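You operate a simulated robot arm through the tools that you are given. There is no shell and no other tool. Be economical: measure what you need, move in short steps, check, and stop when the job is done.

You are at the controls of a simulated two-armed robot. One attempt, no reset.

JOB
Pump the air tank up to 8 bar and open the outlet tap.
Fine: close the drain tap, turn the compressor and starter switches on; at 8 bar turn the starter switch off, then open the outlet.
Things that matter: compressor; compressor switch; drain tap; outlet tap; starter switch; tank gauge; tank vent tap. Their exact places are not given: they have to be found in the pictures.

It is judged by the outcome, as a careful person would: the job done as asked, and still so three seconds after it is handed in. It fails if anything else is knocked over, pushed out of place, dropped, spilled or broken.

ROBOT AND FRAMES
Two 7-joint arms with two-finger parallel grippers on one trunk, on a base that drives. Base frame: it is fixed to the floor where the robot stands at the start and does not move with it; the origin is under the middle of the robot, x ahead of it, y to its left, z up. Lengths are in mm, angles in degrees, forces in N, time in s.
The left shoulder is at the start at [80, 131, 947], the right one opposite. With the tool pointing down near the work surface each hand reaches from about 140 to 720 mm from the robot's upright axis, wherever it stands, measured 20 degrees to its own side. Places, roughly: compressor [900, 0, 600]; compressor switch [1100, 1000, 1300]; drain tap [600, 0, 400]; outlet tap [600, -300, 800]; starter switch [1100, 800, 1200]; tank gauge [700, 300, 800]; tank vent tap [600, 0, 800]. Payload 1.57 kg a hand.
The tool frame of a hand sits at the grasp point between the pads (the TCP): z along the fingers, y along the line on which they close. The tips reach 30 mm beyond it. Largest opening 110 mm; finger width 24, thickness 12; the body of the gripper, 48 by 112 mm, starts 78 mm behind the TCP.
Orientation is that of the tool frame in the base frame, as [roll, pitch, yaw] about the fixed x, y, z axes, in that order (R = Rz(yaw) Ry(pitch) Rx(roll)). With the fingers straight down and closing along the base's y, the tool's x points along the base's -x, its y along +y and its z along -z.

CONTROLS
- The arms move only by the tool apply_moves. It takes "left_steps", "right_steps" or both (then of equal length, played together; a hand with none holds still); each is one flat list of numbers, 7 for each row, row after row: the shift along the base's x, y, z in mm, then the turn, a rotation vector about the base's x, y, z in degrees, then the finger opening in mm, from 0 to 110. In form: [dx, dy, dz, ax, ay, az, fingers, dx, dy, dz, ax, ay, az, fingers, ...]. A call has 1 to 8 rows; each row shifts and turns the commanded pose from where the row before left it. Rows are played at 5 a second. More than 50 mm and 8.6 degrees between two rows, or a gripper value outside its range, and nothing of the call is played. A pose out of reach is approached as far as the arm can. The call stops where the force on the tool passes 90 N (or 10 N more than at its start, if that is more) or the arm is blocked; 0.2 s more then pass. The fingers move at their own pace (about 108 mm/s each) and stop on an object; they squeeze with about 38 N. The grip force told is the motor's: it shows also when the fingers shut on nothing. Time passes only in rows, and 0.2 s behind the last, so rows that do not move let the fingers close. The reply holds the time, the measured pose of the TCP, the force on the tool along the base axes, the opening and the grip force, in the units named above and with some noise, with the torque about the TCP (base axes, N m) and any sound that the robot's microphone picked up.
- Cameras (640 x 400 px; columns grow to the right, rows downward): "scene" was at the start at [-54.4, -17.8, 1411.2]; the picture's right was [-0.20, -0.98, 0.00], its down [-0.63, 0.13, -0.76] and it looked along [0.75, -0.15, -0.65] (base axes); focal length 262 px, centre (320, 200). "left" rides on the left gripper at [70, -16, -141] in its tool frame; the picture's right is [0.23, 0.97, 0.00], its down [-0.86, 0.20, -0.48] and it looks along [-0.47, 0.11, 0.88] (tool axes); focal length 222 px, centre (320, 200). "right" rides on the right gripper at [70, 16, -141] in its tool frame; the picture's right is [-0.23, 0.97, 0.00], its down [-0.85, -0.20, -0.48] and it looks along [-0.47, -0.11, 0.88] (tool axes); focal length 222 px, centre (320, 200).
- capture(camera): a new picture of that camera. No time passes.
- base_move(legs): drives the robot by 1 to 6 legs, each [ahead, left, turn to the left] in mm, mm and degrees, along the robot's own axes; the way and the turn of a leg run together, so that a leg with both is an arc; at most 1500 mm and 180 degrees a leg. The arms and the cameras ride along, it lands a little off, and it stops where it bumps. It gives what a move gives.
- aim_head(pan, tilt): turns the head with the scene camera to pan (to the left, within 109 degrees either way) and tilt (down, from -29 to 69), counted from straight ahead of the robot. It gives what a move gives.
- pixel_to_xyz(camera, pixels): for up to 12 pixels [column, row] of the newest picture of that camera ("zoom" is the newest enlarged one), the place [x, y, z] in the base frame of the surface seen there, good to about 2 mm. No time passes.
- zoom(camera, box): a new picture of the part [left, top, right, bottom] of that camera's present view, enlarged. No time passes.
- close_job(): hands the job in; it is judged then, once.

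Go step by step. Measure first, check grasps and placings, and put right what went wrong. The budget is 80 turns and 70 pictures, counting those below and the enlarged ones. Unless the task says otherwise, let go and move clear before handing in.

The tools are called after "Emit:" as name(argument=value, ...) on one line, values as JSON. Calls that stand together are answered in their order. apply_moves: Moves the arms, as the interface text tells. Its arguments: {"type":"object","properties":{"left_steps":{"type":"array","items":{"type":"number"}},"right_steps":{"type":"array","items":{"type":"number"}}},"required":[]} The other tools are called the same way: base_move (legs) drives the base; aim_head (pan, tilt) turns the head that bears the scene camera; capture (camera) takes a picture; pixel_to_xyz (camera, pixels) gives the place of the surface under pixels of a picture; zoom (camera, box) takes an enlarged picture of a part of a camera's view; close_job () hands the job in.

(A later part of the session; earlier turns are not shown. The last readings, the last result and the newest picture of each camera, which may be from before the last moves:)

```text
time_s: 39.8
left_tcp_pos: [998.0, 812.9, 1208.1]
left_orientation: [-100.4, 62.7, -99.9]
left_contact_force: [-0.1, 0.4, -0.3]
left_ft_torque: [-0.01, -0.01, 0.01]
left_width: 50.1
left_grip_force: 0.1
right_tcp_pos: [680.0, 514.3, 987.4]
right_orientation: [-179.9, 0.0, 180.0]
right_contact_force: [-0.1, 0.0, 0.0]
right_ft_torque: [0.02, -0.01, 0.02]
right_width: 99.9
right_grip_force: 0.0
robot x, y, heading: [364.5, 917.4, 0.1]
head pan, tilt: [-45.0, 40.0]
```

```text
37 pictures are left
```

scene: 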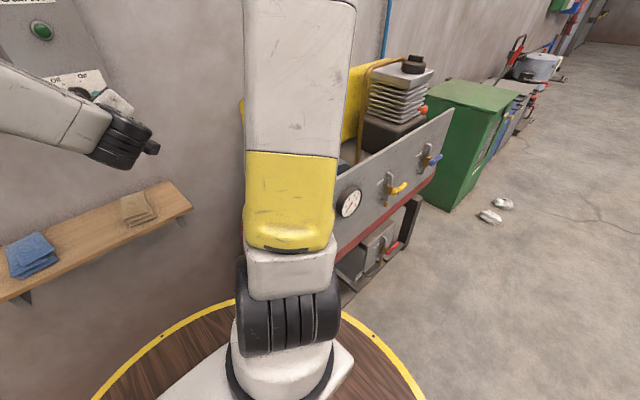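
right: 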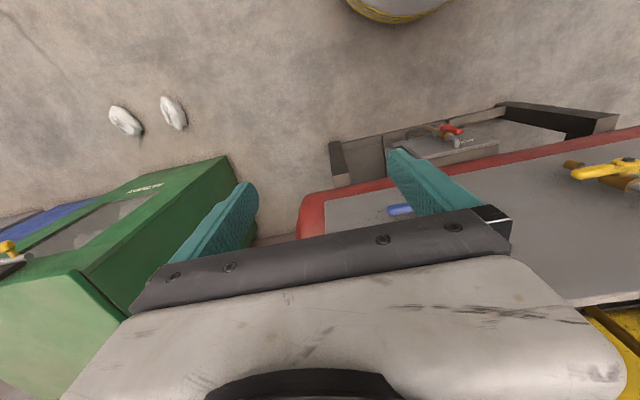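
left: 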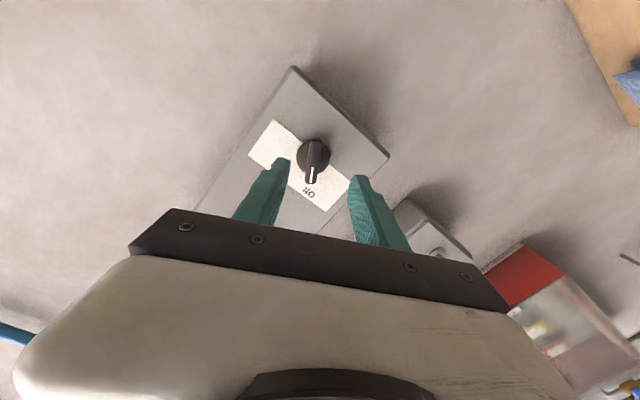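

The gauge is visible at (350,203) even from here, and the fingers straddle the knob. I advance 57 mm and close on the knob.

Emit:
apply_moves(left_steps=[25, 0, 1, 0, 0, 0, 50, 20, 0, 1, 0, 0, 0, 50, 12, 0, 1, 0, 0, 0, 50, 0, 0, 0, 0, 0, 0, 5, 0, 0, 0, 0, 0, 0, 5])

Emit:
capture(camera="left")

Emit:
zoom(camera="scene", box=[326, 185, 374, 215])

```text
time_s: 41.0
left_tcp_pos: [1054.5, 811.5, 1212.8]
left_orientation: [-100.2, 62.6, -99.9]
left_contact_force: [6.6, -12.7, 8.1]
left_ft_torque: [-0.05, 0.16, -0.86]
left_width: 12.9
left_grip_force: 30.2
right_tcp_pos: [679.4, 514.0, 987.1]
right_orientation: [179.9, 0.1, 180.0]
right_contact_force: [0.0, -0.1, -0.4]
right_ft_torque: [0.0, -0.03, -0.02]
right_width: 100.0
right_grip_force: 0.0
robot x, y, heading: [364.1, 912.5, -0.1]
head pan, tilt: [-45.0, 40.0]
```

```text
36 pictures are left
```

left: 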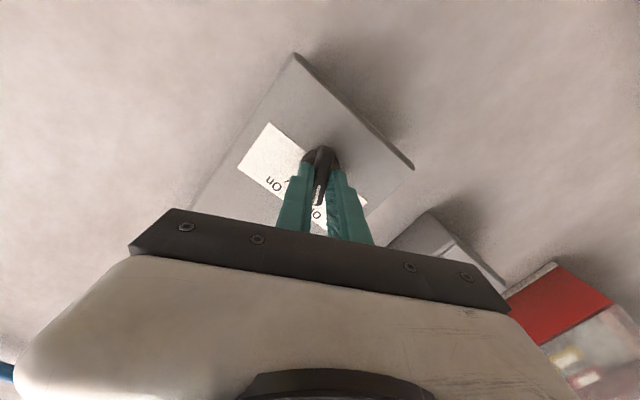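

```text
13.33 times, centred on (350, 200) of scene
```

zoom: 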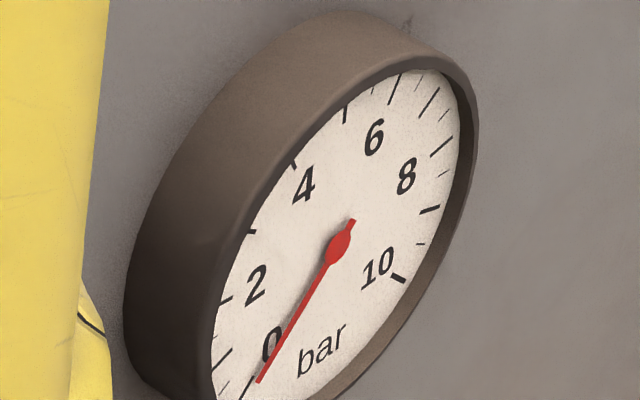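

The knob is gripped (width 12.9) and the gauge reads 0. I turn it clockwise (about +x) and listen.

Emit:
apply_moves(left_steps=[0, 0, 0, 8, 0, 0, 5, 0, 0, 0, 8, 0, 0, 5, 0, 0, 0, 8, 0, 0, 5, 0, 0, 0, 8, 0, 0, 5, 0, 0, 0, 8, 0, 0, 5, 0, 0, 0, 8, 0, 0, 5, 0, 0, 0, 6, 0, 0, 5])

Emit:
capture(camera="left")

Emit:
zoom(camera="scene", box=[326, 185, 374, 215])

```text
time_s: 42.6
left_tcp_pos: [1054.6, 808.7, 1212.0]
left_orientation: [97.0, 62.4, 99.1]
left_contact_force: [-2.3, -29.7, 8.3]
left_ft_torque: [-0.06, 0.13, -0.96]
left_width: 13.1
left_grip_force: 30.2
right_tcp_pos: [679.7, 512.9, 988.0]
right_orientation: [-179.9, -0.1, -180.0]
right_contact_force: [0.3, 0.0, -0.4]
right_ft_torque: [-0.01, -0.01, -0.03]
right_width: 100.1
right_grip_force: 0.1
robot x, y, heading: [363.5, 912.8, -0.1]
head pan, tilt: [-45.0, 40.0]
```

```text
34 pictures are left
```

left: 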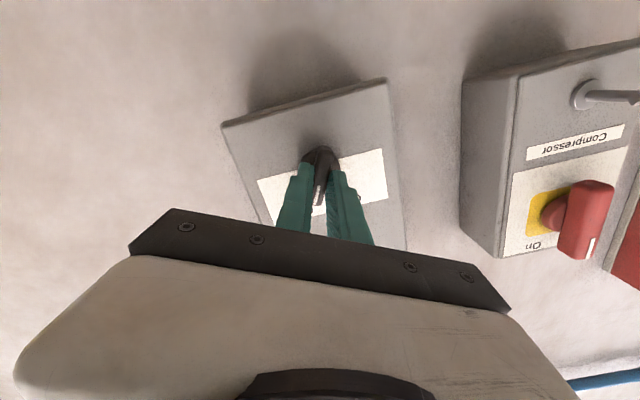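

```text
13.33 times, centred on (350, 200) of scene
```

zoom: 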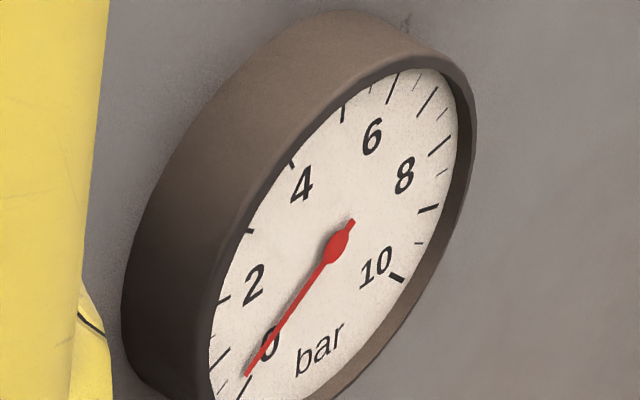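

The needle has started moving off 0, so the compressor is running. I ease the side load and wait a little to gauge the rate.

Emit:
apply_moves(left_steps=[0, -3, 0, 0, 0, 0, 5, 0, 0, 0, 0, 0, 0, 5, 0, 0, 0, 0, 0, 0, 5, 0, 0, 0, 0, 0, 0, 5, 0, 0, 0, 0, 0, 0, 5, 0, 0, 0, 0, 0, 0, 5, 0, 0, 0, 0, 0, 0, 5, 0, 0, 0, 0, 0, 0, 5])

Emit:
zoom(camera="scene", box=[326, 185, 374, 215])

```text
time_s: 44.4
left_tcp_pos: [1054.3, 807.7, 1212.4]
left_orientation: [97.1, 62.6, 99.7]
left_contact_force: [-17.9, -17.8, 4.0]
left_ft_torque: [-0.05, 0.17, -0.69]
left_width: 13.1
left_grip_force: 29.7
right_tcp_pos: [680.0, 514.3, 989.6]
right_orientation: [180.0, 0.1, -179.9]
right_contact_force: [-0.3, 0.9, 0.3]
right_ft_torque: [-0.02, -0.01, 0.0]
right_width: 99.9
right_grip_force: 0.1
robot x, y, heading: [363.3, 912.0, 0.1]
head pan, tilt: [-45.0, 40.0]
```

```text
13.33 times, centred on (350, 200) of scene
```

zoom: 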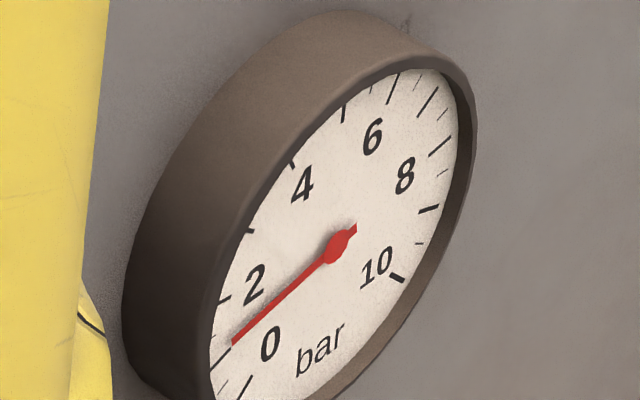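

The needle is now at about 1.1 bar, rising near 0.45 bar/s. I wait about 9 s more and look again.

Emit:
apply_moves(left_steps=[0, 0, 0, 0, 0, 0, 5, 0, 0, 0, 0, 0, 0, 5, 0, 0, 0, 0, 0, 0, 5, 0, 0, 0, 0, 0, 0, 5, 0, 0, 0, 0, 0, 0, 5, 0, 0, 0, 0, 0, 0, 5, 0, 0, 0, 0, 0, 0, 5, 0, 0, 0, 0, 0, 0, 5])

Emit:
apply_moves(left_steps=[0, 0, 0, 0, 0, 0, 5, 0, 0, 0, 0, 0, 0, 5, 0, 0, 0, 0, 0, 0, 5, 0, 0, 0, 0, 0, 0, 5, 0, 0, 0, 0, 0, 0, 5, 0, 0, 0, 0, 0, 0, 5, 0, 0, 0, 0, 0, 0, 5, 0, 0, 0, 0, 0, 0, 5])

Emit:
apply_moves(left_steps=[0, 0, 0, 0, 0, 0, 5, 0, 0, 0, 0, 0, 0, 5, 0, 0, 0, 0, 0, 0, 5, 0, 0, 0, 0, 0, 0, 5, 0, 0, 0, 0, 0, 0, 5, 0, 0, 0, 0, 0, 0, 5, 0, 0, 0, 0, 0, 0, 5, 0, 0, 0, 0, 0, 0, 5])

Emit:
apply_moves(left_steps=[0, 0, 0, 0, 0, 0, 5, 0, 0, 0, 0, 0, 0, 5, 0, 0, 0, 0, 0, 0, 5, 0, 0, 0, 0, 0, 0, 5, 0, 0, 0, 0, 0, 0, 5, 0, 0, 0, 0, 0, 0, 5, 0, 0, 0, 0, 0, 0, 5, 0, 0, 0, 0, 0, 0, 5])

Emit:
zoom(camera="scene", box=[326, 185, 374, 215])

```text
time_s: 46.2
left_tcp_pos: [1054.7, 808.2, 1213.6]
left_orientation: [97.1, 62.6, 99.7]
left_contact_force: [-19.7, -16.1, -0.4]
left_ft_torque: [-0.04, 0.07, -0.73]
left_width: 13.2
left_grip_force: 30.0
right_tcp_pos: [678.9, 513.8, 986.2]
right_orientation: [179.9, 0.1, -179.9]
right_contact_force: [0.0, 0.6, -0.3]
right_ft_torque: [-0.02, 0.02, 0.01]
right_width: 99.9
right_grip_force: 0.1
robot x, y, heading: [363.7, 910.0, 0.2]
head pan, tilt: [-45.0, 40.0]
```

```text
time_s: 48.0
left_tcp_pos: [1055.0, 807.7, 1212.9]
left_orientation: [97.1, 62.6, 99.7]
left_contact_force: [-21.7, -16.4, -3.0]
left_ft_torque: [-0.04, 0.23, -0.69]
left_width: 13.1
left_grip_force: 29.9
right_tcp_pos: [679.6, 512.3, 988.4]
right_orientation: [180.0, 0.0, -180.0]
right_contact_force: [-0.2, -0.3, -1.1]
right_ft_torque: [0.03, 0.0, 0.01]
right_width: 99.9
right_grip_force: 0.0
robot x, y, heading: [361.6, 915.7, 0.1]
head pan, tilt: [-45.0, 40.0]
```

```text
time_s: 49.8
left_tcp_pos: [1054.1, 809.3, 1211.9]
left_orientation: [97.1, 62.6, 99.6]
left_contact_force: [-21.1, -16.2, -4.1]
left_ft_torque: [-0.04, 0.28, -0.7]
left_width: 13.1
left_grip_force: 29.2
right_tcp_pos: [679.8, 513.3, 987.6]
right_orientation: [180.0, 0.1, 179.9]
right_contact_force: [0.2, 0.6, 0.1]
right_ft_torque: [-0.03, 0.03, 0.03]
right_width: 100.2
right_grip_force: 0.0
robot x, y, heading: [361.2, 911.0, -0.1]
head pan, tilt: [-45.0, 40.0]
```

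```text
time_s: 51.6
left_tcp_pos: [1055.0, 807.6, 1210.9]
left_orientation: [97.1, 62.6, 99.7]
left_contact_force: [-21.2, -16.3, -6.2]
left_ft_torque: [-0.03, 0.33, -0.66]
left_width: 13.0
left_grip_force: 29.6
right_tcp_pos: [679.5, 512.7, 988.5]
right_orientation: [179.9, 0.1, 180.0]
right_contact_force: [-1.0, -0.1, -0.1]
right_ft_torque: [0.01, -0.02, -0.01]
right_width: 99.5
right_grip_force: 0.2
robot x, y, heading: [361.7, 909.8, 0.0]
head pan, tilt: [-45.0, 40.0]
```

```text
13.33 times, centred on (350, 200) of scene
```

zoom: 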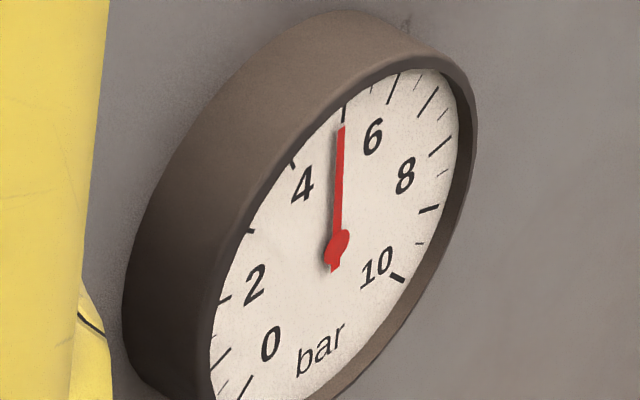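

The needle reads 5.0 bar at 51.6 s, i.e. 0.53 bar/s, so 8 bar is due near 57.2 s. I wait 3.6 s and check.

Emit:
apply_moves(left_steps=[0, 0, 0, 0, 0, 0, 5, 0, 0, 0, 0, 0, 0, 5, 0, 0, 0, 0, 0, 0, 5, 0, 0, 0, 0, 0, 0, 5, 0, 0, 0, 0, 0, 0, 5, 0, 0, 0, 0, 0, 0, 5, 0, 0, 0, 0, 0, 0, 5, 0, 0, 0, 0, 0, 0, 5])

Emit:
apply_moves(left_steps=[0, 0, 0, 0, 0, 0, 5, 0, 0, 0, 0, 0, 0, 5, 0, 0, 0, 0, 0, 0, 5, 0, 0, 0, 0, 0, 0, 5, 0, 0, 0, 0, 0, 0, 5, 0, 0, 0, 0, 0, 0, 5, 0, 0, 0, 0, 0, 0, 5, 0, 0, 0, 0, 0, 0, 5])

Emit:
zoom(camera="scene", box=[326, 185, 374, 215])

```text
time_s: 53.4
left_tcp_pos: [1055.1, 808.3, 1210.9]
left_orientation: [97.1, 62.6, 99.7]
left_contact_force: [-20.3, -16.5, -5.5]
left_ft_torque: [-0.03, 0.34, -0.64]
left_width: 13.0
left_grip_force: 29.3
right_tcp_pos: [680.0, 514.2, 987.3]
right_orientation: [-180.0, 0.1, -179.9]
right_contact_force: [0.0, -0.7, -0.2]
right_ft_torque: [0.01, -0.02, 0.0]
right_width: 100.0
right_grip_force: 0.1
robot x, y, heading: [362.9, 914.6, -0.0]
head pan, tilt: [-45.0, 40.0]
```

```text
time_s: 55.2
left_tcp_pos: [1055.3, 808.9, 1211.5]
left_orientation: [97.0, 62.7, 99.6]
left_contact_force: [-19.2, -17.1, -7.1]
left_ft_torque: [-0.04, 0.27, -0.8]
left_width: 13.1
left_grip_force: 30.1
right_tcp_pos: [680.4, 513.7, 989.0]
right_orientation: [-179.9, 0.1, 180.0]
right_contact_force: [0.3, 0.0, 0.0]
right_ft_torque: [0.02, 0.02, -0.02]
right_width: 100.1
right_grip_force: 0.0
robot x, y, heading: [364.8, 913.2, 0.2]
head pan, tilt: [-45.0, 40.0]
```

```text
13.33 times, centred on (350, 200) of scene
```

zoom: 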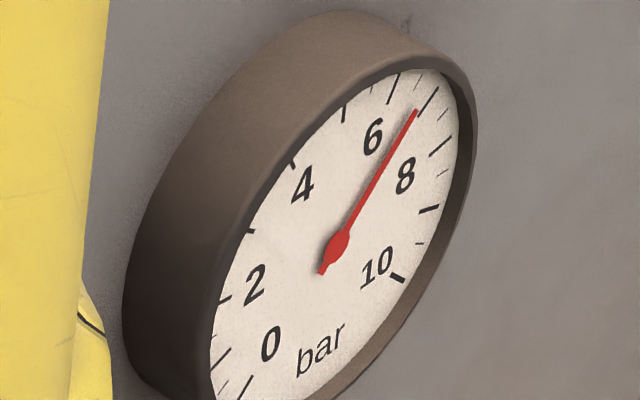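

The needle is at about 6.9 bar at 55.2 s. I wait 1 s more and read again before turning off.

Emit:
apply_moves(left_steps=[0, 0, 0, 0, 0, 0, 5, 0, 0, 0, 0, 0, 0, 5, 0, 0, 0, 0, 0, 0, 5, 0, 0, 0, 0, 0, 0, 5])

Emit:
zoom(camera="scene", box=[326, 185, 374, 215])

```text
time_s: 56.2
left_tcp_pos: [1055.0, 807.6, 1212.2]
left_orientation: [97.2, 62.6, 99.7]
left_contact_force: [-19.8, -17.0, -5.8]
left_ft_torque: [-0.03, 0.33, -0.68]
left_width: 13.3
left_grip_force: 29.5
right_tcp_pos: [679.2, 513.9, 988.7]
right_orientation: [-180.0, 0.1, -180.0]
right_contact_force: [-0.5, 0.1, 0.2]
right_ft_torque: [-0.02, -0.03, 0.03]
right_width: 100.2
right_grip_force: 0.1
robot x, y, heading: [365.3, 914.6, 0.1]
head pan, tilt: [-45.0, 40.0]
```

```text
13.33 times, centred on (350, 200) of scene
```

zoom: 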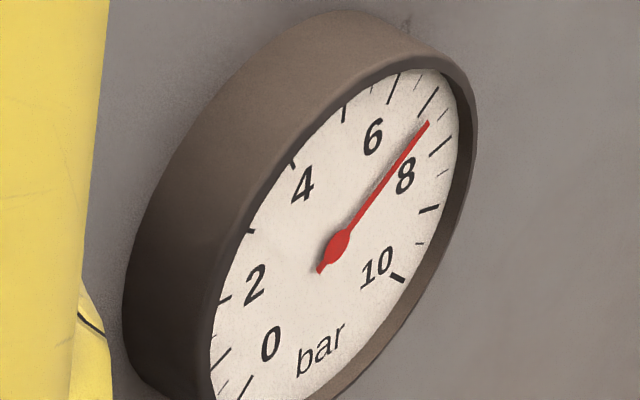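

About 7.4 bar now; the turn off takes around 1 s, so one idle row and then the counter-clockwise turn should stop at about 8.

Emit:
apply_moves(left_steps=[0, 0, 0, 0, 0, 0, 5, 0, 0, 0, -8, 0, 0, 5, 0, 0, 0, -8, 0, 0, 5, 0, 0, 0, -8, 0, 0, 5, 0, 0, 0, -8, 0, 0, 5, 0, 0, 0, -8, 0, 0, 5, 0, 0, 0, -8, 0, 0, 5, 0, 0, 0, -7, 0, 0, 5])

Emit:
zoom(camera="scene", box=[326, 185, 374, 215])

Emit:
capture(camera="left")

```text
time_s: 58.0
left_tcp_pos: [1055.1, 810.6, 1213.6]
left_orientation: [-100.0, 61.6, -99.3]
left_contact_force: [-16.7, -10.0, -1.7]
left_ft_torque: [-0.01, -0.38, -0.37]
left_width: 12.9
left_grip_force: 30.0
right_tcp_pos: [679.3, 514.2, 989.0]
right_orientation: [-180.0, 0.1, -179.8]
right_contact_force: [-0.7, -0.6, -0.6]
right_ft_torque: [0.03, 0.02, -0.01]
right_width: 99.7
right_grip_force: 0.1
robot x, y, heading: [362.7, 912.8, 0.2]
head pan, tilt: [-45.0, 40.0]
```

```text
13.33 times, centred on (350, 200) of scene
```

zoom: 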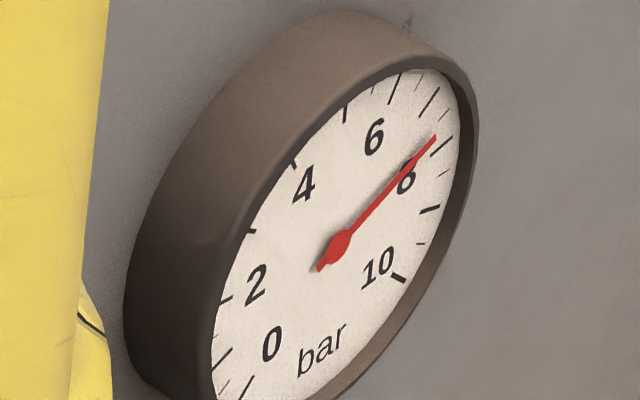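

```text
27 pictures are left
```

left: 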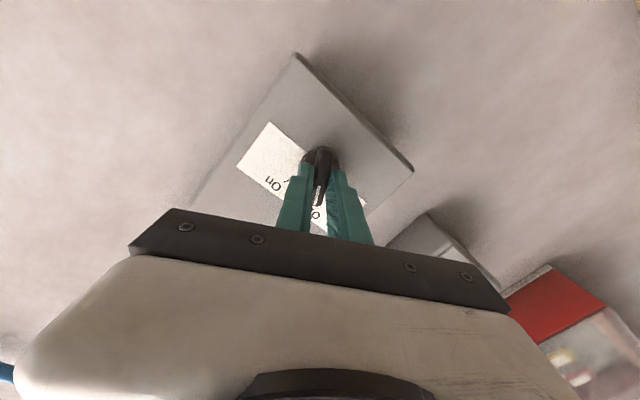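

The knob is back at Off; the needle reads about 7.75. I let it settle for a second and re-read.

Emit:
apply_moves(left_steps=[0, 0, 0, 0, 0, 0, 5, 0, 0, 0, 0, 0, 0, 5, 0, 0, 0, 0, 0, 0, 5, 0, 0, 0, 0, 0, 0, 5, 0, 0, 0, 0, 0, 0, 5, 0, 0, 0, 0, 0, 0, 5, 0, 0, 0, 0, 0, 0, 5, 0, 0, 0, 0, 0, 0, 5])

Emit:
zoom(camera="scene", box=[334, 190, 366, 210])

```text
time_s: 59.8
left_tcp_pos: [1054.8, 810.4, 1212.3]
left_orientation: [-99.9, 61.7, -99.3]
left_contact_force: [-12.1, -4.7, 5.1]
left_ft_torque: [0.04, -0.3, -0.39]
left_width: 13.2
left_grip_force: 29.6
right_tcp_pos: [679.4, 514.3, 988.0]
right_orientation: [-179.9, 0.0, -179.9]
right_contact_force: [-0.4, 0.4, -0.3]
right_ft_torque: [0.01, -0.03, 0.04]
right_width: 100.0
right_grip_force: 0.0
robot x, y, heading: [363.9, 912.5, 0.3]
head pan, tilt: [-45.0, 40.0]
```

```text
16.00 times, centred on (350, 200) of scene
```

zoom: 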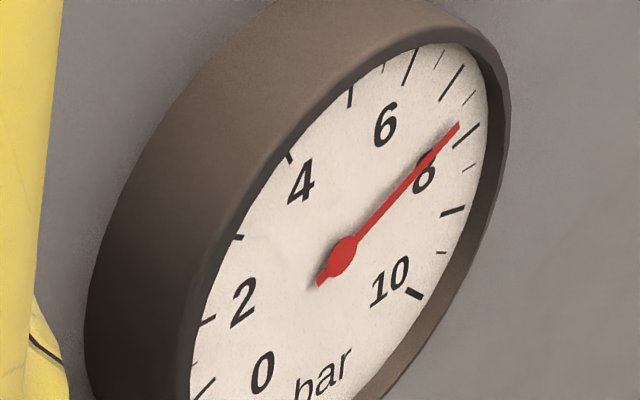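

Allowing for parallax (the needle stands in front of the dial), it is about 7.6 bar. I give a short blip: turn on and straight back off, then re-read.

Emit:
apply_moves(left_steps=[0, 0, 0, 8, 0, 0, 5, 0, 0, 0, 8, 0, 0, 5, 0, 0, 0, 8, 0, 0, 5, 0, 0, 0, 8, 0, 0, 5, 0, 0, 0, 8, 0, 0, 5, 0, 0, 0, 8, 0, 0, 5, 0, 0, 0, 7, 0, 0, 5])

Emit:
apply_moves(left_steps=[0, 0, 0, -8, 0, 0, 5, 0, 0, 0, -8, 0, 0, 5, 0, 0, 0, -8, 0, 0, 5, 0, 0, 0, -8, 0, 0, 5, 0, 0, 0, -8, 0, 0, 5, 0, 0, 0, -8, 0, 0, 5, 0, 0, 0, -7, 0, 0, 5, 0, 0, 0, 0, 0, 0, 5])

Emit:
zoom(camera="scene", box=[334, 190, 366, 210])

```text
time_s: 61.4
left_tcp_pos: [1054.7, 808.6, 1211.6]
left_orientation: [97.1, 62.4, 99.7]
left_contact_force: [6.8, -19.9, 5.4]
left_ft_torque: [-0.03, 0.09, -0.79]
left_width: 13.0
left_grip_force: 29.8
right_tcp_pos: [681.1, 512.6, 988.5]
right_orientation: [180.0, -0.1, 179.9]
right_contact_force: [-0.6, 0.1, -0.3]
right_ft_torque: [-0.02, -0.03, -0.02]
right_width: 100.3
right_grip_force: 0.2
robot x, y, heading: [367.3, 911.7, 0.1]
head pan, tilt: [-45.0, 40.0]
```

```text
time_s: 63.2
left_tcp_pos: [1053.8, 810.3, 1213.1]
left_orientation: [-100.2, 61.6, -99.5]
left_contact_force: [-7.2, -10.5, 6.8]
left_ft_torque: [-0.07, -0.95, -0.2]
left_width: 12.9
left_grip_force: 29.4
right_tcp_pos: [680.7, 513.9, 988.6]
right_orientation: [-179.9, 0.0, -180.0]
right_contact_force: [0.2, -0.1, 0.9]
right_ft_torque: [-0.02, 0.0, 0.01]
right_width: 100.5
right_grip_force: 0.0
robot x, y, heading: [362.0, 914.9, -0.1]
head pan, tilt: [-45.0, 40.0]
```

```text
16.00 times, centred on (350, 200) of scene
```

zoom: 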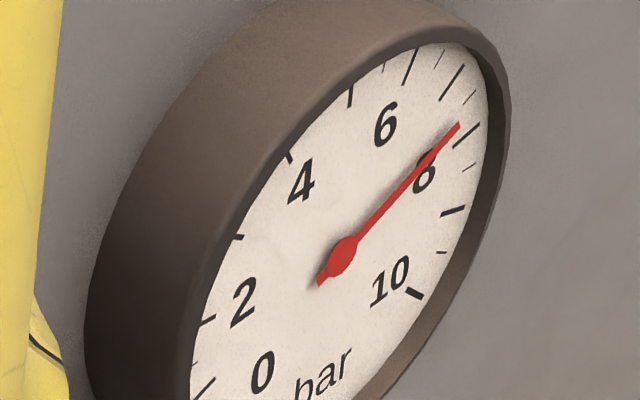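

The reading did not change. I turn it on with two idle rows and look at once.

Emit:
apply_moves(left_steps=[0, 0, 0, 8.2, 0, 0, 5, 0, 0, 0, 8.2, 0, 0, 5, 0, 0, 0, 8.2, 0, 0, 5, 0, 0, 0, 8.2, 0, 0, 5, 0, 0, 0, 8.2, 0, 0, 5, 0, 0, 0, 8, 0, 0, 5, 0, 0, 0, 7, 0, 0, 5])

Emit:
zoom(camera="scene", box=[334, 190, 366, 210])

Emit:
zoom(camera="left", box=[240, 120, 400, 220])

```text
time_s: 64.8
left_tcp_pos: [1055.3, 808.1, 1211.9]
left_orientation: [96.8, 61.4, 99.3]
left_contact_force: [-1.8, -19.9, 8.1]
left_ft_torque: [-0.03, 0.46, -0.56]
left_width: 13.0
left_grip_force: 29.9
right_tcp_pos: [679.8, 513.8, 988.8]
right_orientation: [179.9, 0.0, 180.0]
right_contact_force: [-0.5, -0.3, 0.1]
right_ft_torque: [0.04, 0.01, 0.01]
right_width: 99.9
right_grip_force: 0.0
robot x, y, heading: [364.3, 913.0, -0.0]
head pan, tilt: [-45.0, 40.0]
```

```text
16.00 times, centred on (350, 200) of scene
```

zoom: 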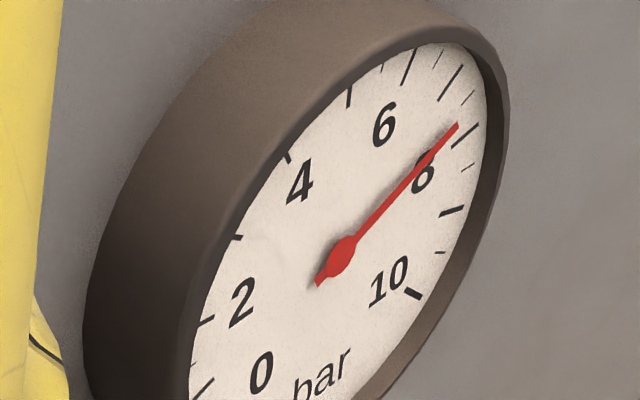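

```text
4.00 times, centred on (320, 170) of left
```

zoom: 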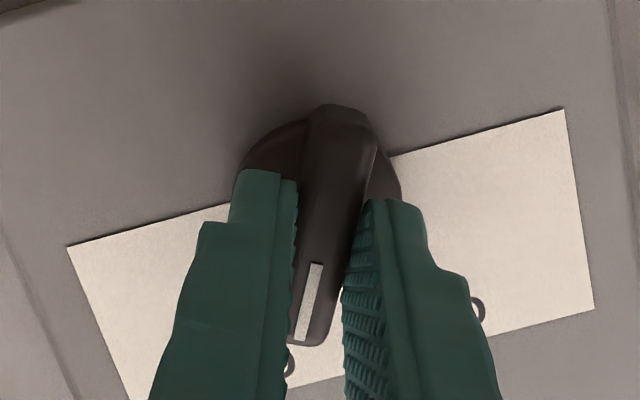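

No visible rise yet; I wait 0.6 s and look again.

Emit:
apply_moves(left_steps=[0, 0, 0, 0, 0, 0, 5, 0, 0, 0, 0, 0, 0, 5])

Emit:
zoom(camera="scene", box=[334, 190, 366, 210])

```text
time_s: 65.4
left_tcp_pos: [1054.8, 806.6, 1212.0]
left_orientation: [96.6, 61.6, 99.4]
left_contact_force: [-2.6, -22.5, 7.2]
left_ft_torque: [-0.02, 0.24, -0.72]
left_width: 13.0
left_grip_force: 30.3
right_tcp_pos: [678.8, 513.9, 987.4]
right_orientation: [180.0, -0.1, 180.0]
right_contact_force: [-0.8, -0.6, 0.0]
right_ft_torque: [-0.01, 0.0, -0.03]
right_width: 100.0
right_grip_force: 0.1
robot x, y, heading: [363.7, 911.8, -0.0]
head pan, tilt: [-45.0, 40.0]
```

```text
16.00 times, centred on (350, 200) of scene
```

zoom: 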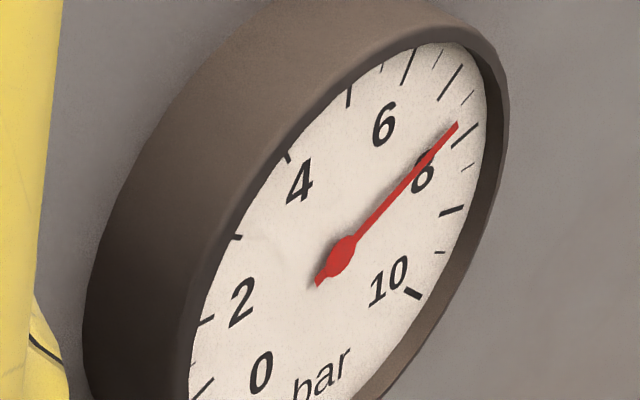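

Still no rise with the knob on, so something else (perhaps a cut-out at pressure) holds it, or the oblique view misleads. I turn the starter off, release, and get a frontal look at the gauge.

Emit:
apply_moves(left_steps=[0, 0, 0, -8.2, 0, 0, 5, 0, 0, 0, -8.2, 0, 0, 5, 0, 0, 0, -8.2, 0, 0, 5, 0, 0, 0, -8.2, 0, 0, 5, 0, 0, 0, -8.2, 0, 0, 5, 0, 0, 0, -8, 0, 0, 5, 0, 0, 0, -7, 0, 0, 5, 0, 0, 0, 0, 0, 0, 5])

Emit:
apply_moves(left_steps=[0, 0, 0, 0, 0, 0, 50, 0, 0, 0, 0, 0, 0, 50, -25, 0, 0, 0, 0, 0, 50, -40, 0, 0, 0, 0, 0, 50, -40, 0, 0, 0, 0, 0, 50])

Emit:
aim_head(pan=8, tilt=20)

Emit:
capture(camera="scene")

Emit:
capture(camera="left")

```text
time_s: 67.2
left_tcp_pos: [1054.0, 810.4, 1212.4]
left_orientation: [-100.0, 61.6, -99.4]
left_contact_force: [-4.7, -12.8, 8.1]
left_ft_torque: [-0.08, -0.69, -0.44]
left_width: 13.1
left_grip_force: 29.9
right_tcp_pos: [679.6, 513.2, 989.5]
right_orientation: [-179.9, 0.1, -179.9]
right_contact_force: [-0.1, 0.3, -0.2]
right_ft_torque: [-0.01, 0.02, 0.04]
right_width: 99.7
right_grip_force: 0.1
robot x, y, heading: [363.2, 914.4, 0.2]
head pan, tilt: [-45.0, 40.0]
```

```text
time_s: 68.4
left_tcp_pos: [950.3, 811.2, 1210.4]
left_orientation: [-100.2, 61.7, -99.7]
left_contact_force: [0.0, -0.3, -0.5]
left_ft_torque: [-0.04, 0.01, 0.02]
left_width: 49.8
left_grip_force: 0.0
right_tcp_pos: [680.1, 515.7, 987.8]
right_orientation: [-179.8, 0.0, 179.9]
right_contact_force: [-0.9, -0.7, -0.2]
right_ft_torque: [-0.02, 0.04, 0.0]
right_width: 100.0
right_grip_force: 0.1
robot x, y, heading: [365.1, 915.0, -0.0]
head pan, tilt: [-45.0, 40.0]
```

```text
time_s: 69.6
left_tcp_pos: [948.7, 810.2, 1211.2]
left_orientation: [-100.4, 61.7, -99.6]
left_contact_force: [0.4, 0.2, -0.7]
left_ft_torque: [0.0, -0.01, -0.02]
left_width: 50.1
left_grip_force: 0.1
right_tcp_pos: [680.8, 514.7, 988.2]
right_orientation: [-179.9, 0.0, -180.0]
right_contact_force: [-0.3, 0.2, 0.1]
right_ft_torque: [0.0, 0.01, 0.01]
right_width: 100.0
right_grip_force: 0.1
robot x, y, heading: [363.1, 912.5, 0.0]
head pan, tilt: [8.0, 20.0]
```

```text
21 pictures are left
```

scene: 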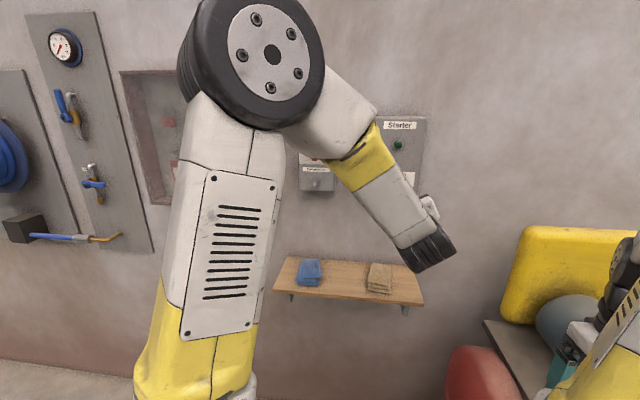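

```text
20 pictures are left
```

left: 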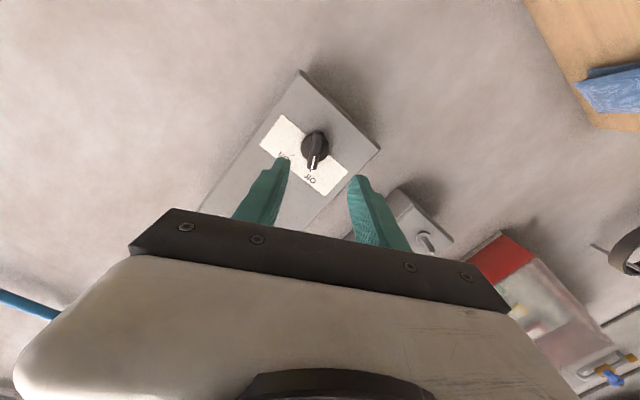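

The knob sits at Off. I drive back 700 mm for a more frontal view of the gauge.

Emit:
base_move(legs=[[-700, 0, 0]])

Emit:
aim_head(pan=-28, tilt=25)

Emit:
capture(camera="scene")

```text
time_s: 73.4
left_tcp_pos: [253.0, 807.6, 1211.3]
left_orientation: [-100.2, 61.7, -100.0]
left_contact_force: [0.6, -0.2, -0.4]
left_ft_torque: [-0.01, -0.01, -0.02]
left_width: 50.3
left_grip_force: 0.1
right_tcp_pos: [-17.9, 513.4, 988.1]
right_orientation: [-179.9, -0.1, 179.7]
right_contact_force: [-0.4, -0.3, -0.3]
right_ft_torque: [0.01, 0.02, -0.01]
right_width: 99.9
right_grip_force: 0.0
robot x, y, heading: [-329.3, 918.5, -0.3]
head pan, tilt: [8.0, 20.0]
```

```text
time_s: 74.5
left_tcp_pos: [252.3, 808.3, 1211.0]
left_orientation: [-100.2, 61.7, -99.8]
left_contact_force: [0.3, -0.1, 0.0]
left_ft_torque: [-0.02, 0.02, -0.04]
left_width: 50.2
left_grip_force: 0.1
right_tcp_pos: [-19.0, 514.6, 989.3]
right_orientation: [-179.9, 0.0, 179.6]
right_contact_force: [0.2, 0.0, -0.7]
right_ft_torque: [0.04, -0.01, -0.03]
right_width: 100.1
right_grip_force: 0.2
robot x, y, heading: [-331.9, 913.4, -0.4]
head pan, tilt: [-28.0, 25.0]
```

```text
19 pictures are left
```

scene: 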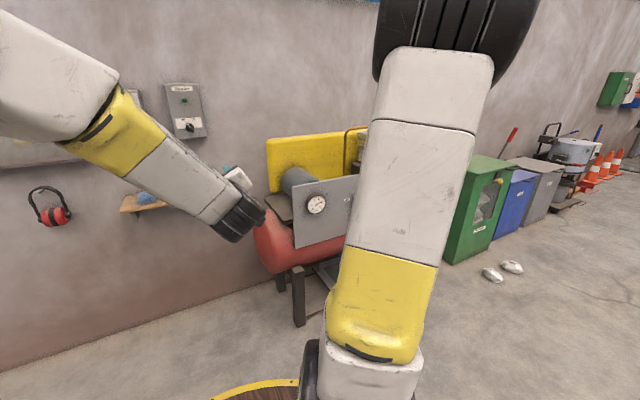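

The gauge is clear at (317,204); I zoom on it.

Emit:
zoom(camera="scene", box=[301, 194, 333, 214])

```text
16.00 times, centred on (317, 204) of scene
```

zoom: 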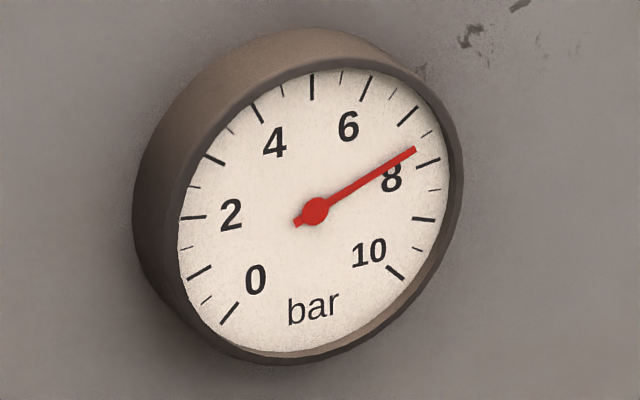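

Frontal reading: the needle points just at the 7.5 mark, so it is short of 8 and I must pump a bit more. I go back and grip the starter knob again.

Emit:
base_move(legs=[[695, 0, 0.4]])

Emit:
aim_head(pan=-45, tilt=40)

Emit:
capture(camera="left")

```text
time_s: 78.3
left_tcp_pos: [951.5, 819.0, 1211.6]
left_orientation: [-100.2, 61.7, -99.1]
left_contact_force: [-0.3, -0.2, 0.0]
left_ft_torque: [0.04, 0.0, -0.04]
left_width: 50.2
left_grip_force: 0.1
right_tcp_pos: [684.9, 519.4, 987.9]
right_orientation: [-180.0, 0.0, -179.5]
right_contact_force: [-0.4, -0.3, 0.0]
right_ft_torque: [-0.01, -0.01, 0.02]
right_width: 100.2
right_grip_force: 0.1
robot x, y, heading: [366.6, 916.2, 0.6]
head pan, tilt: [-28.0, 25.0]
```

```text
time_s: 79.1
left_tcp_pos: [952.5, 820.1, 1212.2]
left_orientation: [-100.2, 61.7, -99.0]
left_contact_force: [0.9, 0.5, -0.4]
left_ft_torque: [0.0, -0.01, 0.01]
left_width: 49.8
left_grip_force: 0.1
right_tcp_pos: [685.6, 520.7, 988.2]
right_orientation: [-179.9, 0.0, -179.5]
right_contact_force: [0.3, 0.2, 0.9]
right_ft_torque: [-0.01, -0.03, 0.0]
right_width: 100.2
right_grip_force: 0.0
robot x, y, heading: [360.0, 916.7, 0.7]
head pan, tilt: [-45.0, 40.0]
```

```text
17 pictures are left
```

left: 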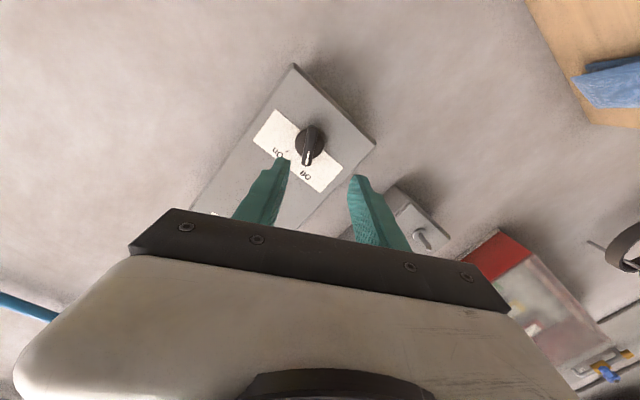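

The knob is at Off and 9 mm to the right of the fingers' middle. I correct, advance, grip and turn it on, then look at the gauge.

Emit:
apply_moves(left_steps=[25, -9, 0, 0, 0, 0, 50, 30, 0, 0, 0, 0, 0, 50, 30, 0, 0, 0, 0, 0, 50, 17, 0, 0, 0, 0, 0, 50, 0, 0, 0, 0, 0, 0, 5, 0, 0, 0, 0, 0, 0, 5, 0, 0, 0, 0, 0, 0, 5])

Emit:
apply_moves(left_steps=[0, 0, 0, 8.2, 0, 0, 5, 0, 0, 0, 8.2, 0, 0, 5, 0, 0, 0, 8.2, 0, 0, 5, 0, 0, 0, 8.2, 0, 0, 5, 0, 0, 0, 8.2, 0, 0, 5, 0, 0, 0, 8, 0, 0, 5, 0, 0, 0, 7, 0, 0, 5])

Emit:
zoom(camera="scene", box=[334, 190, 366, 210])

```text
time_s: 80.7
left_tcp_pos: [1055.3, 810.3, 1212.1]
left_orientation: [-100.1, 61.7, -98.9]
left_contact_force: [4.4, -2.7, 3.4]
left_ft_torque: [-0.01, -0.06, -0.54]
left_width: 13.1
left_grip_force: 29.8
right_tcp_pos: [686.2, 518.6, 988.0]
right_orientation: [-179.9, 0.0, -179.5]
right_contact_force: [-0.4, -0.4, -0.1]
right_ft_torque: [-0.01, -0.01, 0.04]
right_width: 100.2
right_grip_force: 0.0
robot x, y, heading: [368.2, 915.6, 0.8]
head pan, tilt: [-45.0, 40.0]
```

```text
time_s: 82.3
left_tcp_pos: [1054.1, 808.1, 1210.4]
left_orientation: [95.7, 61.5, 98.9]
left_contact_force: [14.2, -12.8, 8.5]
left_ft_torque: [0.0, 0.01, -0.58]
left_width: 13.1
left_grip_force: 30.0
right_tcp_pos: [685.4, 519.6, 988.9]
right_orientation: [179.9, 0.0, -179.4]
right_contact_force: [0.5, 0.0, 0.3]
right_ft_torque: [-0.03, -0.03, -0.03]
right_width: 100.1
right_grip_force: 0.2
robot x, y, heading: [366.0, 911.2, 0.5]
head pan, tilt: [-45.0, 40.0]
```

```text
16.00 times, centred on (350, 200) of scene
```

zoom: 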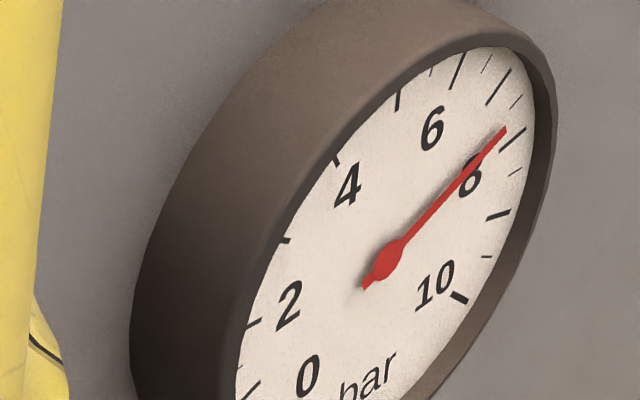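

Barely any change (needle tip relative to the 8 mark). I wait 0.6 s with the knob on and compare.

Emit:
apply_moves(left_steps=[0, 0, 0, 0, 0, 0, 5, 0, 0, 0, 0, 0, 0, 5])

Emit:
zoom(camera="scene", box=[334, 190, 366, 210])

```text
time_s: 82.9
left_tcp_pos: [1054.6, 808.7, 1210.3]
left_orientation: [95.7, 61.6, 98.9]
left_contact_force: [14.2, -14.0, 7.5]
left_ft_torque: [-0.03, -0.46, -0.9]
left_width: 13.5
left_grip_force: 29.9
right_tcp_pos: [685.9, 519.8, 987.5]
right_orientation: [180.0, 0.1, -179.6]
right_contact_force: [-0.3, -0.2, -0.7]
right_ft_torque: [-0.01, 0.01, 0.02]
right_width: 100.1
right_grip_force: 0.1
robot x, y, heading: [362.3, 919.6, 0.4]
head pan, tilt: [-45.0, 40.0]
```

```text
16.00 times, centred on (350, 200) of scene
```

zoom: 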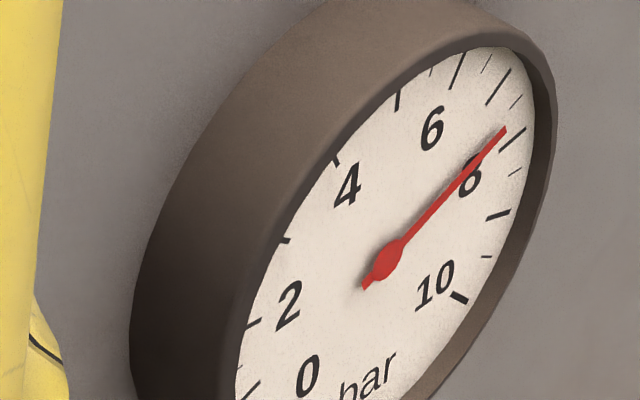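

Still steady. I hold on for another 1.6 s in case the motor has a restart delay, and look again.

Emit:
apply_moves(left_steps=[0, 0, 0, 0, 0, 0, 5, 0, 0, 0, 0, 0, 0, 5, 0, 0, 0, 0, 0, 0, 5, 0, 0, 0, 0, 0, 0, 5, 0, 0, 0, 0, 0, 0, 5, 0, 0, 0, 0, 0, 0, 5, 0, 0, 0, 0, 0, 0, 5])

Emit:
capture(camera="scene")

Emit:
capture(camera="left")

```text
time_s: 84.5
left_tcp_pos: [1055.4, 807.5, 1211.7]
left_orientation: [95.7, 61.6, 99.0]
left_contact_force: [15.1, -18.9, 7.1]
left_ft_torque: [-0.01, 0.06, -0.69]
left_width: 13.1
left_grip_force: 29.4
right_tcp_pos: [684.8, 519.6, 987.9]
right_orientation: [180.0, 0.0, -179.6]
right_contact_force: [0.7, -0.1, 0.5]
right_ft_torque: [0.01, 0.0, 0.01]
right_width: 100.2
right_grip_force: 0.0
robot x, y, heading: [363.8, 913.2, 0.6]
head pan, tilt: [-45.0, 40.0]
```

```text
14 pictures are left
```

scene: 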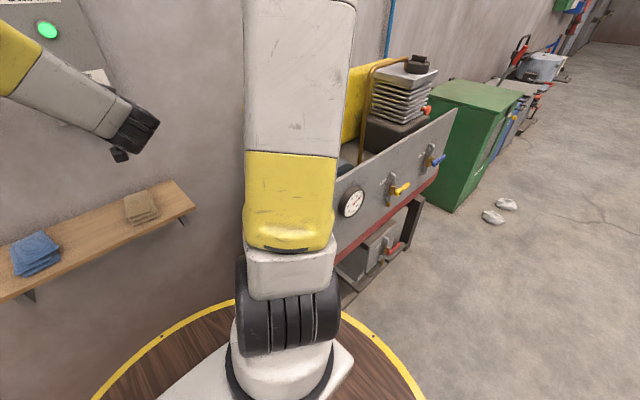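

```text
13 pictures are left
```

left: 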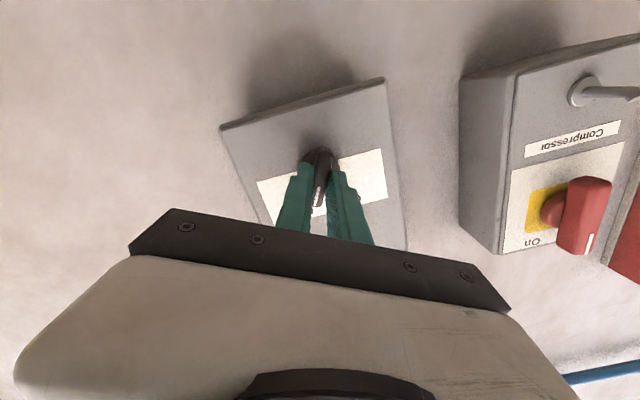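

The starter's lamp at (47,30) is lit, so the starter is on and the compressor bar still shows On. I re-read the gauge.

Emit:
zoom(camera="scene", box=[334, 190, 366, 210])

```text
16.00 times, centred on (350, 200) of scene
```

zoom: 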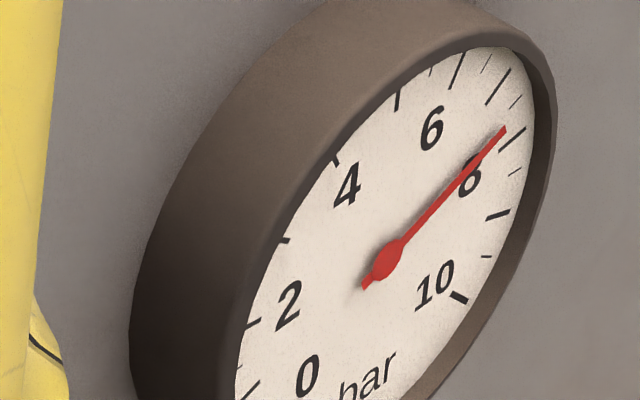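

The starter is on (lamp lit), yet the motor does not restart against 7.5 bar. I'll turn it off, bleed the tank by the vent tap, close that, and pump afresh; first off, release, and drive to the tank so that the right hand can reach the vent.

Emit:
apply_moves(left_steps=[0, 0, 0, -8.2, 0, 0, 5, 0, 0, 0, -8.2, 0, 0, 5, 0, 0, 0, -8.2, 0, 0, 5, 0, 0, 0, -8.2, 0, 0, 5, 0, 0, 0, -8.2, 0, 0, 5, 0, 0, 0, -8, 0, 0, 5, 0, 0, 0, -7, 0, 0, 5, 0, 0, 0, 0, 0, 0, 5])

Emit:
apply_moves(left_steps=[0, 0, 0, 0, 0, 0, 50, 0, 0, 0, 0, 0, 0, 50, -25, 0, 0, 0, 0, 0, 50, -40, 0, 0, 0, 0, 0, 50, -40, 0, 0, 0, 0, 0, 50])

Emit:
base_move(legs=[[-700, 0, -0.6], [0, -715, 0]])

Emit:
apply_moves(right_steps=[0, 20, 0, 0, -8.2, 0, 0, 0, 30, 0, 0, -8.2, 0, 0, 0, 30, 0, 0, -8.2, 0, 0, 10, 30, 0, 0, -8.2, 0, 0, 20, 30, 0, 0, -8.2, 0, 0, 20, 30, 0, 0, -8.2, 0, 0, 20, 30, 0, 0, -8.2, 0, 0, 20, 30, 0, 0, -8.2, 0, 0])

Emit:
apply_moves(right_steps=[30, 10, -10, 0, -8.2, 0, 0, 30, 0, -20, 0, -8.2, 0, 0, 30, 0, -20, 0, -8.0, 0, 0, 20, 0, -40, 0, 0, 0, 0, 10, 0, -45, 0, 0, 0, 0, 0, 0, -45, 0, 0, 0, 0])

Emit:
aim_head(pan=0, tilt=35)

Emit:
capture(camera="scene")

```text
time_s: 86.3
left_tcp_pos: [1055.3, 811.5, 1211.3]
left_orientation: [-100.0, 61.6, -99.0]
left_contact_force: [17.0, -10.2, 11.7]
left_ft_torque: [-0.02, -0.13, -0.72]
left_width: 13.2
left_grip_force: 29.6
right_tcp_pos: [686.1, 519.5, 989.0]
right_orientation: [-180.0, 0.0, -179.5]
right_contact_force: [0.2, -0.4, 0.3]
right_ft_torque: [-0.01, 0.02, 0.01]
right_width: 99.9
right_grip_force: 0.0
robot x, y, heading: [364.6, 914.4, 0.6]
head pan, tilt: [-45.0, 40.0]
```

```text
time_s: 87.5
left_tcp_pos: [948.6, 809.2, 1211.4]
left_orientation: [-100.2, 61.7, -99.0]
left_contact_force: [-0.2, -0.8, 1.1]
left_ft_torque: [0.01, 0.02, -0.04]
left_width: 49.9
left_grip_force: 0.1
right_tcp_pos: [684.8, 520.1, 988.1]
right_orientation: [-179.9, 0.0, -179.6]
right_contact_force: [-0.5, -0.6, 0.6]
right_ft_torque: [0.0, 0.05, 0.0]
right_width: 99.9
right_grip_force: 0.1
robot x, y, heading: [363.5, 917.7, 0.7]
head pan, tilt: [-45.0, 40.0]
```

```text
time_s: 94.8
left_tcp_pos: [273.9, 77.4, 1210.1]
left_orientation: [-100.2, 61.7, -98.7]
left_contact_force: [0.5, -0.2, 0.0]
left_ft_torque: [0.03, 0.01, 0.02]
left_width: 50.3
left_grip_force: 0.1
right_tcp_pos: [13.1, -214.3, 989.0]
right_orientation: [-179.9, 0.0, -179.0]
right_contact_force: [0.3, -0.5, 0.0]
right_ft_torque: [-0.01, -0.05, 0.0]
right_width: 99.9
right_grip_force: 0.1
robot x, y, heading: [-306.7, 178.8, 0.9]
head pan, tilt: [-45.0, 40.0]
```

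```text
time_s: 96.6
left_tcp_pos: [275.3, 78.9, 1210.2]
left_orientation: [-100.3, 61.7, -98.7]
left_contact_force: [1.0, 0.2, -1.4]
left_ft_torque: [-0.02, 0.01, -0.08]
left_width: 50.1
left_grip_force: 0.0
right_tcp_pos: [237.3, -106.2, 1078.6]
right_orientation: [-177.8, 65.4, -177.9]
right_contact_force: [1.4, 1.3, 0.0]
right_ft_torque: [-0.01, 0.03, -0.06]
right_width: 0.2
right_grip_force: 21.8
right hand out of reach, approached as far as the arm can: row 3, 4, 5, 6, 7, 8
robot x, y, heading: [-309.0, 177.1, 0.8]
head pan, tilt: [-45.0, 40.0]
```

```text
time_s: 98.0
left_tcp_pos: [273.9, 77.2, 1210.7]
left_orientation: [-100.3, 61.7, -98.6]
left_contact_force: [0.1, -0.4, 0.3]
left_ft_torque: [-0.01, 0.02, 0.0]
left_width: 50.2
left_grip_force: 0.1
right_tcp_pos: [356.1, -95.9, 896.7]
right_orientation: [-85.5, 89.1, -85.7]
right_contact_force: [-0.8, 0.3, -0.1]
right_ft_torque: [0.04, 0.01, -0.02]
right_width: 0.0
right_grip_force: 21.3
robot x, y, heading: [-312.0, 180.9, 1.3]
head pan, tilt: [-45.0, 40.0]
```

```text
time_s: 99.2
left_tcp_pos: [274.1, 76.2, 1210.7]
left_orientation: [-100.2, 61.7, -98.7]
left_contact_force: [0.3, 0.6, -0.3]
left_ft_torque: [0.0, 0.01, -0.03]
left_width: 50.1
left_grip_force: 0.1
right_tcp_pos: [355.4, -94.9, 897.3]
right_orientation: [-88.4, 89.0, -88.4]
right_contact_force: [0.2, 0.7, 0.1]
right_ft_torque: [0.01, 0.04, -0.01]
right_width: 0.0
right_grip_force: 21.4
robot x, y, heading: [-310.0, 179.6, 0.9]
head pan, tilt: [0.0, 35.0]
```

```text
11 pictures are left
```

scene: 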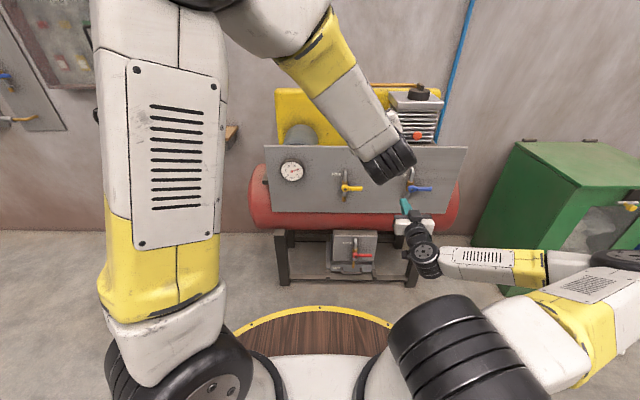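

The right hand points forward at (355,-95,897), and gauge, vent and outlet are in view. I measure both tap handles.

Emit:
pixel_to_xyz(camera="scene", pixels=[[345, 187], [350, 188], [355, 188], [360, 188], [363, 188], [412, 187], [418, 188], [424, 188], [429, 188], [432, 188], [345, 172], [412, 172]])

```text
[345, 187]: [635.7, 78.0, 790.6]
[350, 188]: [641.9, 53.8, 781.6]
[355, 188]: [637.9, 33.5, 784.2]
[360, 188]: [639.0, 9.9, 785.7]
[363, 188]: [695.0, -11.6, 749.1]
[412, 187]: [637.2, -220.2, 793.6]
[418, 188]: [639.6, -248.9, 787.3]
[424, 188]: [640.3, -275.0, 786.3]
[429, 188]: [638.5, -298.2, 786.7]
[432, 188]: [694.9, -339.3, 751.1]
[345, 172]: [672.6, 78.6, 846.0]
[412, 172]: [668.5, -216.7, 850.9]
```

Vent pivot (79, 789), tip near y=0; outlet pivot (-220, 790). I set the right hand below the vent handle's tip level and drive closer.

Emit:
apply_moves(right_steps=[0, 30, -35, 0, 0, 0, 0, 0, 30, -35, 0, 0, 0, 0, 0, 30, -35, 0, 0, 0, 0, 0, 25, -30, 0, 0, 0, 0])

Emit:
base_move(legs=[[215, 0, -0.9]])

```text
time_s: 100.2
left_tcp_pos: [273.5, 77.2, 1210.9]
left_orientation: [-100.2, 61.6, -98.7]
left_contact_force: [0.1, -0.1, 0.0]
left_ft_torque: [-0.03, -0.02, 0.01]
left_width: 50.0
left_grip_force: 0.0
right_tcp_pos: [349.2, -20.5, 812.8]
right_orientation: [-92.1, 88.9, -92.2]
right_contact_force: [0.5, 0.3, 0.4]
right_ft_torque: [-0.02, 0.0, 0.02]
right_width: 0.0
right_grip_force: 21.3
right hand out of reach, approached as far as the arm can: row 3, 4
robot x, y, heading: [-309.5, 180.1, 1.2]
head pan, tilt: [0.0, 35.0]
```

```text
time_s: 101.8
left_tcp_pos: [486.9, 67.6, 1210.0]
left_orientation: [-100.2, 61.7, -99.7]
left_contact_force: [0.4, -0.4, -0.3]
left_ft_torque: [0.02, 0.01, -0.01]
left_width: 50.0
left_grip_force: 0.1
right_tcp_pos: [562.3, -29.4, 812.5]
right_orientation: [-93.3, 89.0, -94.4]
right_contact_force: [-0.4, 0.4, -0.6]
right_ft_torque: [-0.01, -0.01, -0.03]
right_width: 0.3
right_grip_force: 20.9
robot x, y, heading: [-96.6, 179.3, 0.2]
head pan, tilt: [0.0, 35.0]
```

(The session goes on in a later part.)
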